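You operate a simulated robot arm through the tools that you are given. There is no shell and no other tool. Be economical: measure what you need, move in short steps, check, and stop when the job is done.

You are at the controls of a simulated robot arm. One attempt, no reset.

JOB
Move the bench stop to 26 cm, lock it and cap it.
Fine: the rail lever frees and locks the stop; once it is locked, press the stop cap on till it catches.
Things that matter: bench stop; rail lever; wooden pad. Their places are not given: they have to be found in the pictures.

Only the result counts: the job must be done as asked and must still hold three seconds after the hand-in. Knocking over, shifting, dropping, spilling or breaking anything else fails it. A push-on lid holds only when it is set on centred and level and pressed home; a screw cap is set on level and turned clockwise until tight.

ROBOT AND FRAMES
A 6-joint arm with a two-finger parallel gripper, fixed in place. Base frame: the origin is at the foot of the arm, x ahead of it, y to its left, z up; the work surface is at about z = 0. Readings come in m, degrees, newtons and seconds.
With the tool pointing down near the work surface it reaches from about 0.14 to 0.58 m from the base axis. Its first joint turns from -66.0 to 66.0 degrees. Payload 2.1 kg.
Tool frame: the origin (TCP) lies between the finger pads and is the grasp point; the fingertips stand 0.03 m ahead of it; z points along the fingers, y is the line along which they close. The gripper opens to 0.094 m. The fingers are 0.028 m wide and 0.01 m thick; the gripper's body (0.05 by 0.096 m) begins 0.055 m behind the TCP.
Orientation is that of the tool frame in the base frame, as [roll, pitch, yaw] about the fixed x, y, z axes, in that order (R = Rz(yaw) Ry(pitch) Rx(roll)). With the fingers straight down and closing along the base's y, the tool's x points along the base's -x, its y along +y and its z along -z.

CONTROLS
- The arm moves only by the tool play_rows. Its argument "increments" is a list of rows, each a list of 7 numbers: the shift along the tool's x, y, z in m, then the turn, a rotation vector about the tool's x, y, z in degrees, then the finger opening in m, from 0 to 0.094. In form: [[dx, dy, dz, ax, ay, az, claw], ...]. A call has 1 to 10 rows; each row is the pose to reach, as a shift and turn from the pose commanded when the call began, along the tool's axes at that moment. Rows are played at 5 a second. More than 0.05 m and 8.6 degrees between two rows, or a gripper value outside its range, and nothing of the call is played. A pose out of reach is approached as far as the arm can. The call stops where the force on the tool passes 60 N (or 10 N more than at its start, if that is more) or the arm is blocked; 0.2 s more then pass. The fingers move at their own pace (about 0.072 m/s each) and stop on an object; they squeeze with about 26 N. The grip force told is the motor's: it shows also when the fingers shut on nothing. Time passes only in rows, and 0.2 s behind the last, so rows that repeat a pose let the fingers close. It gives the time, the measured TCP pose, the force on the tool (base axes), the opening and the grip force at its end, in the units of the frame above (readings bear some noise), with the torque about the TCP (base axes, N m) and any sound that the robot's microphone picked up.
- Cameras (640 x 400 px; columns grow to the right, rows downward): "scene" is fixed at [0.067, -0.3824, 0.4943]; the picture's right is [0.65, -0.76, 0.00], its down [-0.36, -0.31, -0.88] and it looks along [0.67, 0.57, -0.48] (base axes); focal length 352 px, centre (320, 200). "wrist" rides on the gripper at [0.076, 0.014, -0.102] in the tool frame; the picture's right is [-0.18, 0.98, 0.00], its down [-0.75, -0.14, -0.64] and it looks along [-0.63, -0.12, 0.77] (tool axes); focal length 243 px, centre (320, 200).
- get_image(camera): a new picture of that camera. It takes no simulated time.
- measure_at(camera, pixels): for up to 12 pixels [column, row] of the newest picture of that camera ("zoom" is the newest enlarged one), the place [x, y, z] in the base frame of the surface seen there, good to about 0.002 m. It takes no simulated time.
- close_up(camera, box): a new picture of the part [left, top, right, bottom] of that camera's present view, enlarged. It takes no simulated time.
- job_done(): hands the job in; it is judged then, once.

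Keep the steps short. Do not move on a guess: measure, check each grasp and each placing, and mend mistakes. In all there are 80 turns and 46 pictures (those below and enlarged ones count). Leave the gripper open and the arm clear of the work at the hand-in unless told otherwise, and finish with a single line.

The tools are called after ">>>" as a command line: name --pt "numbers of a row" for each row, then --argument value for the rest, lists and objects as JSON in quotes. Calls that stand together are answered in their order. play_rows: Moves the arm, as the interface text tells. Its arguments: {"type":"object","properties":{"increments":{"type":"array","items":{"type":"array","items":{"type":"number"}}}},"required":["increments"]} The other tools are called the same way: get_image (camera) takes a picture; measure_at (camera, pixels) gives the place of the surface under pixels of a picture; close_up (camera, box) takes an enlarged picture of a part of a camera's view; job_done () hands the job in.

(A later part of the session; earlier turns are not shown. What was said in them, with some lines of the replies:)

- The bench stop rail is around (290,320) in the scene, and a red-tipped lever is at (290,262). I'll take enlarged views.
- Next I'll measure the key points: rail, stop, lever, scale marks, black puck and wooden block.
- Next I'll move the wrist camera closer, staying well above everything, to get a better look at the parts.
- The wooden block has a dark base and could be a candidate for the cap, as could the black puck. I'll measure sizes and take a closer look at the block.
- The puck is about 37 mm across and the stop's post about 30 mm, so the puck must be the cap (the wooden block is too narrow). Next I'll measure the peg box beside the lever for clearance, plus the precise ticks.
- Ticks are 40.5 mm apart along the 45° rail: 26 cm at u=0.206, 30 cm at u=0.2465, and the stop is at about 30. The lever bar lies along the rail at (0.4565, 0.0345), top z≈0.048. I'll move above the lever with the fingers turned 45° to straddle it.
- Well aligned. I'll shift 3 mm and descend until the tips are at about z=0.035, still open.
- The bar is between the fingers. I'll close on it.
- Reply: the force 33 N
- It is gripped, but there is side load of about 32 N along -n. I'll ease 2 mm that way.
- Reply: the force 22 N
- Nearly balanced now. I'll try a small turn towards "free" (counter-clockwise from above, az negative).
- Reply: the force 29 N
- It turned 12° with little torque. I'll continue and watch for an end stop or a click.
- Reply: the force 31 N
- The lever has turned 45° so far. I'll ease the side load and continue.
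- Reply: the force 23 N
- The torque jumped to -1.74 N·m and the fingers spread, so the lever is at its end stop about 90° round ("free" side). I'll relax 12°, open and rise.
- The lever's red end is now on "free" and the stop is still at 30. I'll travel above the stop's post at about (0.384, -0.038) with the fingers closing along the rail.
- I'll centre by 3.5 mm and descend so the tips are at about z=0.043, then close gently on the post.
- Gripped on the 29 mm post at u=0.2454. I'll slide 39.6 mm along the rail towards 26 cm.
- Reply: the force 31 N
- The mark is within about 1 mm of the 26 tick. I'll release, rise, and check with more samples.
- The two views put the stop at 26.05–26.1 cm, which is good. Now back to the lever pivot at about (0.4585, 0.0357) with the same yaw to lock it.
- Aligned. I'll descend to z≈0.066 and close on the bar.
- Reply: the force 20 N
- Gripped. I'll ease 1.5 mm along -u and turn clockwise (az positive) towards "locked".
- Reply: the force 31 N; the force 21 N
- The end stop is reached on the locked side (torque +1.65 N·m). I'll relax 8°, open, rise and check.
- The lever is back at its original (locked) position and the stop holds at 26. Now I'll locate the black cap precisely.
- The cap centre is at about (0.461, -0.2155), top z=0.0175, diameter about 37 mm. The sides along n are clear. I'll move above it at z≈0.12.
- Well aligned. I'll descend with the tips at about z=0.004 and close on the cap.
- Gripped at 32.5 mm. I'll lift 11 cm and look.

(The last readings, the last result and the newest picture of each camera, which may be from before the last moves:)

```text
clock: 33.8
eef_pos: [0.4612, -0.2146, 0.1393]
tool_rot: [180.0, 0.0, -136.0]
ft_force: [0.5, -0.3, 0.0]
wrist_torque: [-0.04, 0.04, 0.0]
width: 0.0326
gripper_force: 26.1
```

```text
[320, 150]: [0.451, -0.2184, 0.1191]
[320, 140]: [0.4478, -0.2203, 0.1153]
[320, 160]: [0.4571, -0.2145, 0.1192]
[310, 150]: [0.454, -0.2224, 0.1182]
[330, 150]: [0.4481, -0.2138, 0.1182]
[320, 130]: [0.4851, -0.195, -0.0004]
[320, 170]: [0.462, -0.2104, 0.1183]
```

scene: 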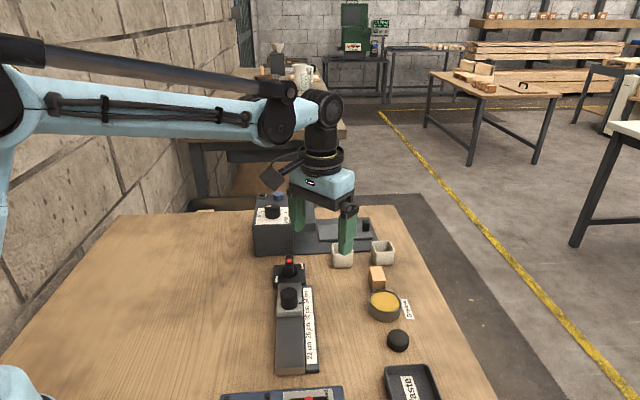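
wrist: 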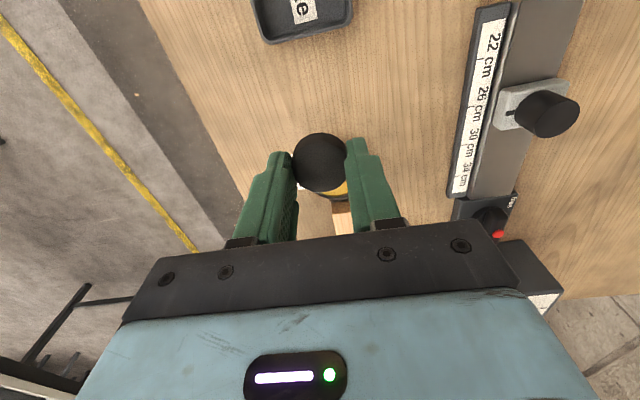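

The cap is held level with its top at z≈0.119. I'll find its exact centre with a close-up.

>>> close_up --camera "wrist" --box '[280, 120, 360, 200]'

>>> measure_at --camera "zoom" --pixels '[[320, 570], [320, 550], [320, 530], [320, 200], [320, 180], [320, 160], [320, 140], [320, 120], [150, 300], [500, 300], [200, 400], [460, 400]]'

```text
5.00 times, centred on (320, 160) of wrist
```

zoom: 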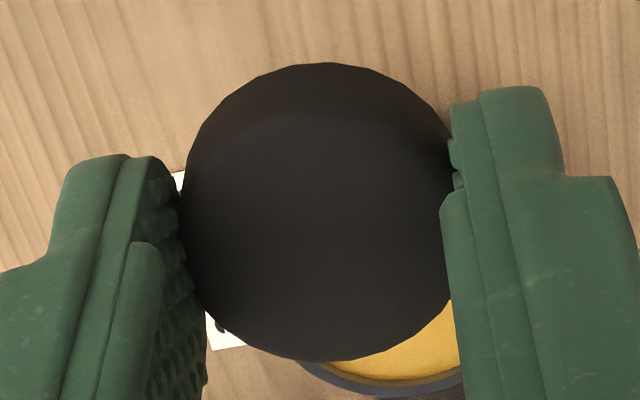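

```text
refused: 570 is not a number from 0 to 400
```

>>> measure_at --camera "zoom" --pixels '[[320, 355], [320, 345], [320, 330], [320, 160], [320, 130], [320, 110], [320, 90], [320, 70], [190, 230], [440, 230], [210, 280], [430, 280]]'

```text
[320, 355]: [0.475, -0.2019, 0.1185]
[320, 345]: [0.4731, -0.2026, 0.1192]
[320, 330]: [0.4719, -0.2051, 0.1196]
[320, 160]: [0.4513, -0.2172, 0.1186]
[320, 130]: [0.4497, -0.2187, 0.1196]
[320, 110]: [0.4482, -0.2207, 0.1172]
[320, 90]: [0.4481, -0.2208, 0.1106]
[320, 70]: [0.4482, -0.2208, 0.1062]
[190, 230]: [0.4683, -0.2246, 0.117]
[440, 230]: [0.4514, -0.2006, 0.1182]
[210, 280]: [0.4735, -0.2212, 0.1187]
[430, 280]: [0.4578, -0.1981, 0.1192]
```

The cap centre sits about 2–3 mm ahead (+u) of the TCP and it is level. I'll carry it to hover about 1 cm above the post.

>>> play_rows --pt "-0.004 0.03 0 0 0 0 0.03" --pt "-0.009 0.06 0 0 0 0 0.03" --pt "-0.013 0.09 0 0 0 0 0.03" --pt "-0.018 0.12 0 0 0 0 0.03" --pt "-0.022 0.15 0 0 0 0 0.03" --pt "-0.0257 0.1789 0 0 0 0 0.03" --pt "-0.0257 0.1789 0.014 0 0 0 0.03" --pt "-0.0257 0.1789 0.027 0 0 0 0.03" --pt "-0.0257 0.1789 0.027 0 0 0 0.03"

>>> close_up --camera "scene" --box '[260, 260, 330, 330]'

>>> get_image --camera "wrist"

```text
clock: 35.8
eef_pos: [0.354, -0.0682, 0.1088]
tool_rot: [180.0, 0.0, -136.0]
ft_force: [0.9, -0.4, 0.1]
wrist_torque: [-0.01, 0.02, 0.0]
width: 0.033
gripper_force: 26.0
```

```text
5.71 times, centred on (295, 295) of scene
```

zoom: 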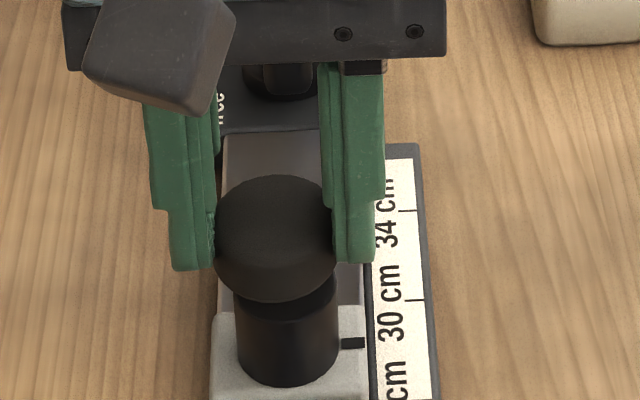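

```text
7 pictures are left
```

wrist: 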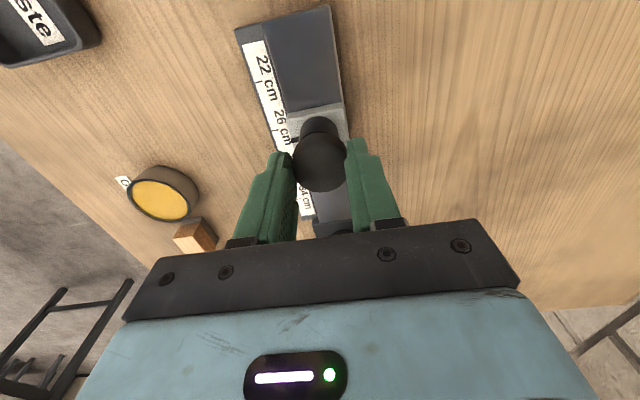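

In the scene view the cap appears about 1.5 mm left of the post. I'll get numbers from both cameras.

>>> measure_at --camera "zoom" --pixels '[[277, 235], [277, 182], [277, 270], [277, 285], [222, 235], [330, 235], [287, 340], [287, 360], [287, 372], [245, 340], [330, 340], [287, 315]]'

>>> measure_at --camera "wrist" --pixels '[[320, 188], [320, 185], [320, 140], [320, 136], [320, 160], [300, 165], [340, 165], [318, 128], [318, 122], [309, 126], [328, 126]]'

```text
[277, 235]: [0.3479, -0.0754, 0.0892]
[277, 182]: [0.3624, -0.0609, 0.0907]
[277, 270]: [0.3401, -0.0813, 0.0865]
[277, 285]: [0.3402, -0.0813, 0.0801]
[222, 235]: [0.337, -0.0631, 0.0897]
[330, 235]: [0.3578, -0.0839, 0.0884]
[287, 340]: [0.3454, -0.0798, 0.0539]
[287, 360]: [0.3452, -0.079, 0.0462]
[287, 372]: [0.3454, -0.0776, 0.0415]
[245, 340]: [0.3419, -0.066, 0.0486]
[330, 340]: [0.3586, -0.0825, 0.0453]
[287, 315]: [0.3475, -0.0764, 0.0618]
```

```text
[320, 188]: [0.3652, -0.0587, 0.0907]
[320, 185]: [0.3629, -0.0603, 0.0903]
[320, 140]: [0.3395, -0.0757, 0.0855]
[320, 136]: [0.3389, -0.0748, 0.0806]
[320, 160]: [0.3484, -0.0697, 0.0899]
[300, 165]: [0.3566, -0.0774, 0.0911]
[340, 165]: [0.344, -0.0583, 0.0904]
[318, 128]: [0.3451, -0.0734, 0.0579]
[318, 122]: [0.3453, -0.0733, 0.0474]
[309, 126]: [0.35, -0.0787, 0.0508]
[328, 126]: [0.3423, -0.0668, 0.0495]
```

Both cameras agree: the cap must move about 3.6 mm along +u and about 2.2 mm along -n. Correcting and re-checking.

>>> play_rows --pt "-0.0018 -0.0011 0 0 0 0 0.03" --pt "-0.0036 -0.0022 0 0 0 0 0.03" --pt "-0.0036 -0.0022 0.003 0 0 0 0.03" --pt "-0.0036 -0.0022 0.003 0 0 0 0.03"

>>> close_up --camera "scene" --box '[260, 260, 330, 330]'

>>> measure_at --camera "zoom" --pixels '[[281, 265], [281, 275], [281, 285], [290, 275], [270, 275], [287, 340], [287, 360], [287, 350], [287, 372], [245, 345], [328, 345]]'

```text
clock: 36.8
eef_pos: [0.3564, -0.0678, 0.107]
tool_rot: [-180.0, -0.1, -136.0]
ft_force: [-0.3, 0.2, 0.0]
wrist_torque: [0.02, 0.01, 0.0]
width: 0.0329
gripper_force: 26.2
```

```text
5.71 times, centred on (295, 295) of scene
```

zoom: 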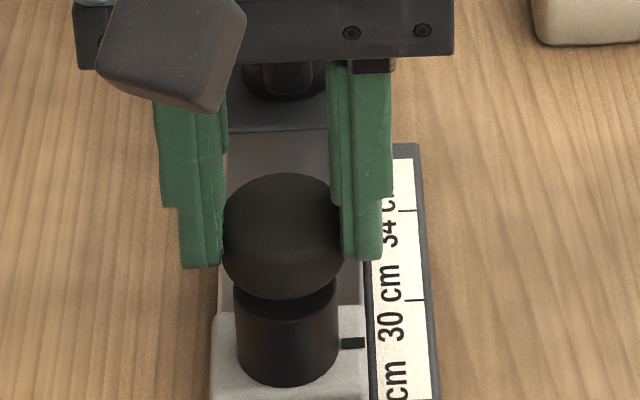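

```text
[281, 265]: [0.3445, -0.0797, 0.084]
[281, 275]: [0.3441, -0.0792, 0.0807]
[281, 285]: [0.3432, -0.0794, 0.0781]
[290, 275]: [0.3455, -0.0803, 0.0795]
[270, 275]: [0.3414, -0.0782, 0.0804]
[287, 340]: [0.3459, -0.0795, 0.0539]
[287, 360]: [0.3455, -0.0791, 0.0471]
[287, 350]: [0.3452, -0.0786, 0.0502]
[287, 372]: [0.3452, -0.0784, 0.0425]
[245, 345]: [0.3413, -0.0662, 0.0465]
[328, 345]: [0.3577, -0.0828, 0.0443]
```

The cap and post axes now agree within about 0.5 mm. I'll lower slowly.

>>> play_rows --pt "0 0 0.004 0 0 0 0.03" --pt "0 0 0.008 0 0 0 0.03" --pt "0 0 0.01 0 0 0 0.03" --pt "0 0 0.012 0 0 0 0.03" --pt "0 0 0.013 0 0 0 0.03" --pt "0 0 0.013 0 0 0 0.03"

```text
clock: 38.2
eef_pos: [0.3577, -0.068, 0.0932]
tool_rot: [-179.8, 0.1, -136.0]
ft_force: [-2.6, 4.5, 13.4]
wrist_torque: [0.16, 0.21, -0.05]
width: 0.0328
gripper_force: 26.8
heard: snap
```

A "snap" was heard. I'll look at the cap's seating.

>>> close_up --camera "scene" --box '[260, 260, 330, 330]'

>>> measure_at --camera "zoom" --pixels '[[285, 230], [285, 255], [260, 250], [310, 250], [285, 310], [285, 325], [285, 340], [285, 360], [285, 270], [285, 290]]'

```text
5.71 times, centred on (295, 295) of scene
```

zoom: 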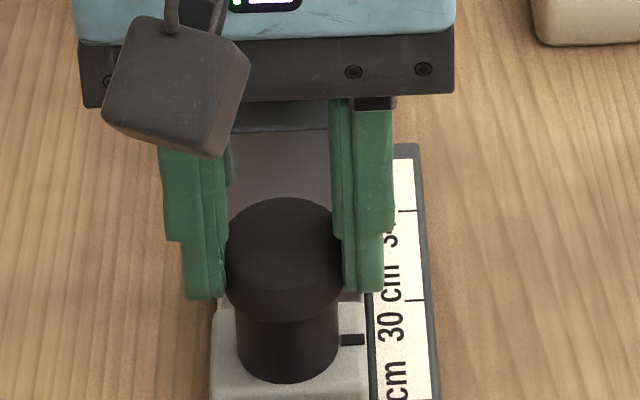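

```text
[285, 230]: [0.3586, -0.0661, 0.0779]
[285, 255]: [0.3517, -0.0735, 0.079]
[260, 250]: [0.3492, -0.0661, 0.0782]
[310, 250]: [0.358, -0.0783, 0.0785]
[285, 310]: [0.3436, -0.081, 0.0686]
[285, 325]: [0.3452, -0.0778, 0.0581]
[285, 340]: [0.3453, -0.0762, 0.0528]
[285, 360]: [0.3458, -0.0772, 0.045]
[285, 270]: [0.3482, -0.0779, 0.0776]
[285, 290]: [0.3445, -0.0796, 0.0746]
```

The cap's top is at 0.0785, sitting right on the post top, level. I'll press a little more to see whether it is home.

>>> play_rows --pt "0 0 0.001 0 0 0 0.03" --pt "0 0 0.002 0 0 0 0.03" --pt "0 0 0.003 0 0 0 0.03" --pt "0 0 0.003 0 0 0 0.03"

```text
clock: 39.2
eef_pos: [0.3577, -0.0679, 0.0909]
tool_rot: [-179.9, 0.1, -136.0]
ft_force: [1.8, 1.2, 20.1]
wrist_torque: [0.18, 0.02, 0.0]
width: 0.0329
gripper_force: 26.2
```

>>> play_rows --pt "0 0 0.0015 0 0 0 0.03" --pt "0 0 0.003 0 0 0 0.03" --pt "0 0 0.0045 0 0 0 0.03" --pt "0 0 0.0045 0 0 0 0.03"

>>> close_up --camera "scene" --box '[260, 260, 330, 330]'

>>> measure_at --camera "zoom" --pixels '[[285, 230], [285, 255], [260, 250], [310, 250], [285, 310], [285, 325], [285, 340], [285, 360], [285, 270], [285, 290]]'

```text
clock: 40.2
eef_pos: [0.3573, -0.0664, 0.0862]
tool_rot: [180.0, 0.1, -135.9]
ft_force: [-5.1, 6.2, 23.5]
wrist_torque: [0.16, 0.11, 0.0]
width: 0.0339
gripper_force: 26.3
```

```text
5.71 times, centred on (295, 295) of scene
```

zoom: 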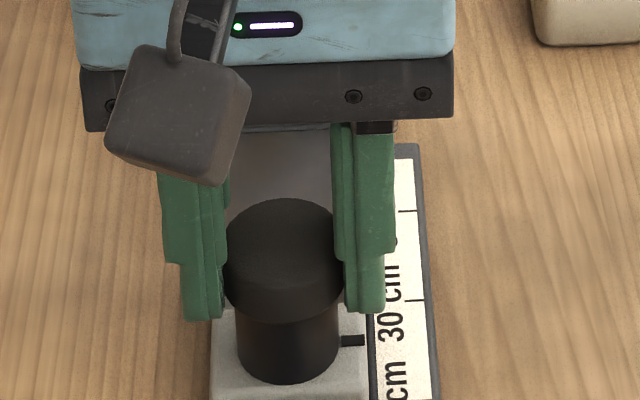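

```text
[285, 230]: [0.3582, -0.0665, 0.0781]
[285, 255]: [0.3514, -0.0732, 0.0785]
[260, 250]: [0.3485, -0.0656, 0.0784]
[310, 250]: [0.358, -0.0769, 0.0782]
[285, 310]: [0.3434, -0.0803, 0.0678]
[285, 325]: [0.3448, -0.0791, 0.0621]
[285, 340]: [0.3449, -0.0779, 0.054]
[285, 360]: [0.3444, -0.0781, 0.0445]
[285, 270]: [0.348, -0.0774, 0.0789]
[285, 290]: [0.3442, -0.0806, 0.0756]
```

The cap stayed put (top still 0.078) while the fingers slid down, so it has caught. I'll release, rise, close the fingers, and press once from above to confirm that it is home.

>>> play_rows --pt "0 0 0 0 0 0 0.05" --pt "0 0 0 0 0 0 0.06" --pt "0 0 0 0 0 0 0.06" --pt "0 0 -0.025 0 0 0 0.06" --pt "0 0 -0.045 0 0 0 0.06" --pt "-0.0025 0 -0.045 0 0 0 0.0" --pt "-0.0025 0 -0.045 0 0 0 0.0" --pt "-0.0025 0 -0.045 0 0 0 0.0"

>>> get_image --camera "wrist"

>>> measure_at --camera "wrist" --pixels '[[320, 130], [310, 130], [330, 130], [320, 120], [320, 138]]'

```text
clock: 42.0
eef_pos: [0.3594, -0.0655, 0.1323]
tool_rot: [180.0, 0.0, -136.0]
ft_force: [0.2, -0.5, 0.5]
wrist_torque: [-0.01, 0.0, 0.01]
width: 0.0
gripper_force: 25.9
```

```text
3 pictures are left
```

wrist: 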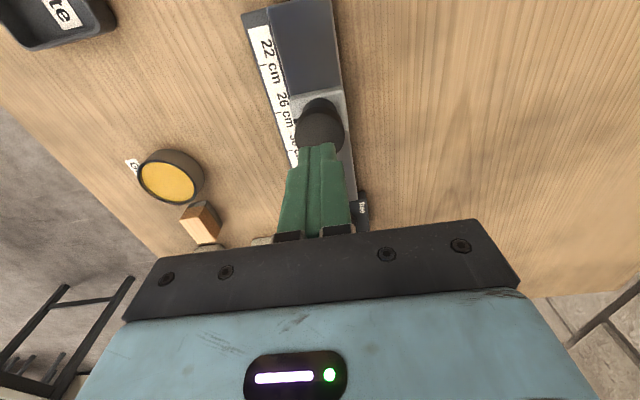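

```text
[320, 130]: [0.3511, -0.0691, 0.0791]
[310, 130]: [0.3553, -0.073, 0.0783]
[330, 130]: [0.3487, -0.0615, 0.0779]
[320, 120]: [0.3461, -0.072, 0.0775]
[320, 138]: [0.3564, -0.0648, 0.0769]
```

The tips are over the cap centre, 24 mm above it. I'll press down gently.

>>> play_rows --pt "0.001 0 0.012 0 0 0 0.0" --pt "0.001 0 0.021 0 0 0 0.0" --pt "0.001 0 0.023 0 0 0 0.0" --pt "0.001 0 0.025 0 0 0 0.0" --pt "0.001 0 0.027 0 0 0 0.0" --pt "0.001 0 0.029 0 0 0 0.0" --pt "0.001 0 0.029 0 0 0 0.0"

```text
clock: 43.1
eef_pos: [0.3595, -0.0659, 0.1066]
tool_rot: [179.9, -0.1, -135.9]
ft_force: [-1.3, 1.0, 18.5]
wrist_torque: [0.03, 0.04, -0.04]
width: 0.0
gripper_force: 26.3
stopped in row 5: the force on the tool passed its limit (the readings are from after the stop); the commanded pose is now the measured one
```

The cap took more than 60 N without moving, so it is home. I'll rise, open and retreat for a final check.

>>> play_rows --pt "0 0 -0.03 0 0 0 0.0" --pt "0 0 -0.07 0 0 0 0.03" --pt "0 0.03 -0.11 0 0 0 0.06" --pt "0 0.07 -0.14 0 0 0 0.06" --pt "0 0.11 -0.15 0 0 0 0.06" --pt "0 0.11 -0.15 0 0 0 0.06"

>>> close_up --camera "scene" --box '[250, 240, 350, 380]'

>>> get_image --camera "scene"

>>> measure_at --camera "zoom" --pixels '[[290, 190], [275, 190], [305, 190], [290, 180], [290, 200]]'

```text
clock: 44.5
eef_pos: [0.2832, 0.0153, 0.2569]
tool_rot: [179.9, 0.0, -135.9]
ft_force: [-0.4, -0.2, 0.3]
wrist_torque: [-0.01, -0.01, 0.0]
width: 0.06
gripper_force: 0.0
```

```text
2.86 times, centred on (300, 310) of scene
```

zoom: 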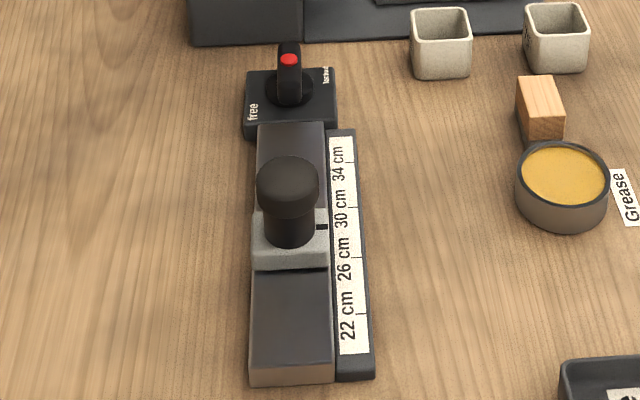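

```text
1 pictures are left
```

scene: 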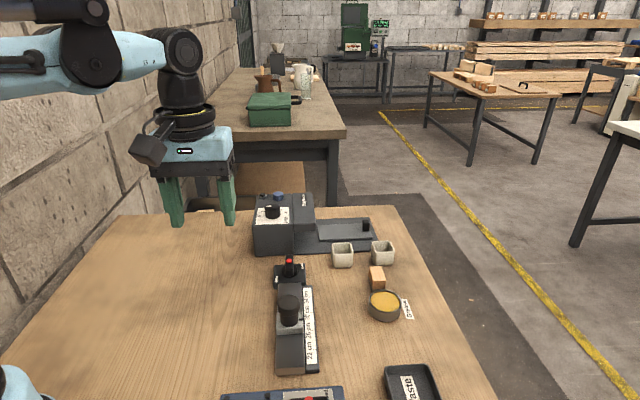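

```text
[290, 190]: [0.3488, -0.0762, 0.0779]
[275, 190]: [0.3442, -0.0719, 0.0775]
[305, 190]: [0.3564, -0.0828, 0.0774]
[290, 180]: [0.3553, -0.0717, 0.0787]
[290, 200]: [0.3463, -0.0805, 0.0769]
```

The cap sits level at z≈0.078 on the locked stop at 26 cm. The lever is at its locked end, nothing else has moved, and the arm is clear with the gripper open. Handing in.

>>> job_done

```text
The job is handed in.
```

The bench stop is at 26 cm (camera measurements gave 26.05–26.1 cm), the lever is turned to its locked end stop, and the cap snapped on, held a 60 N press, and sits level.
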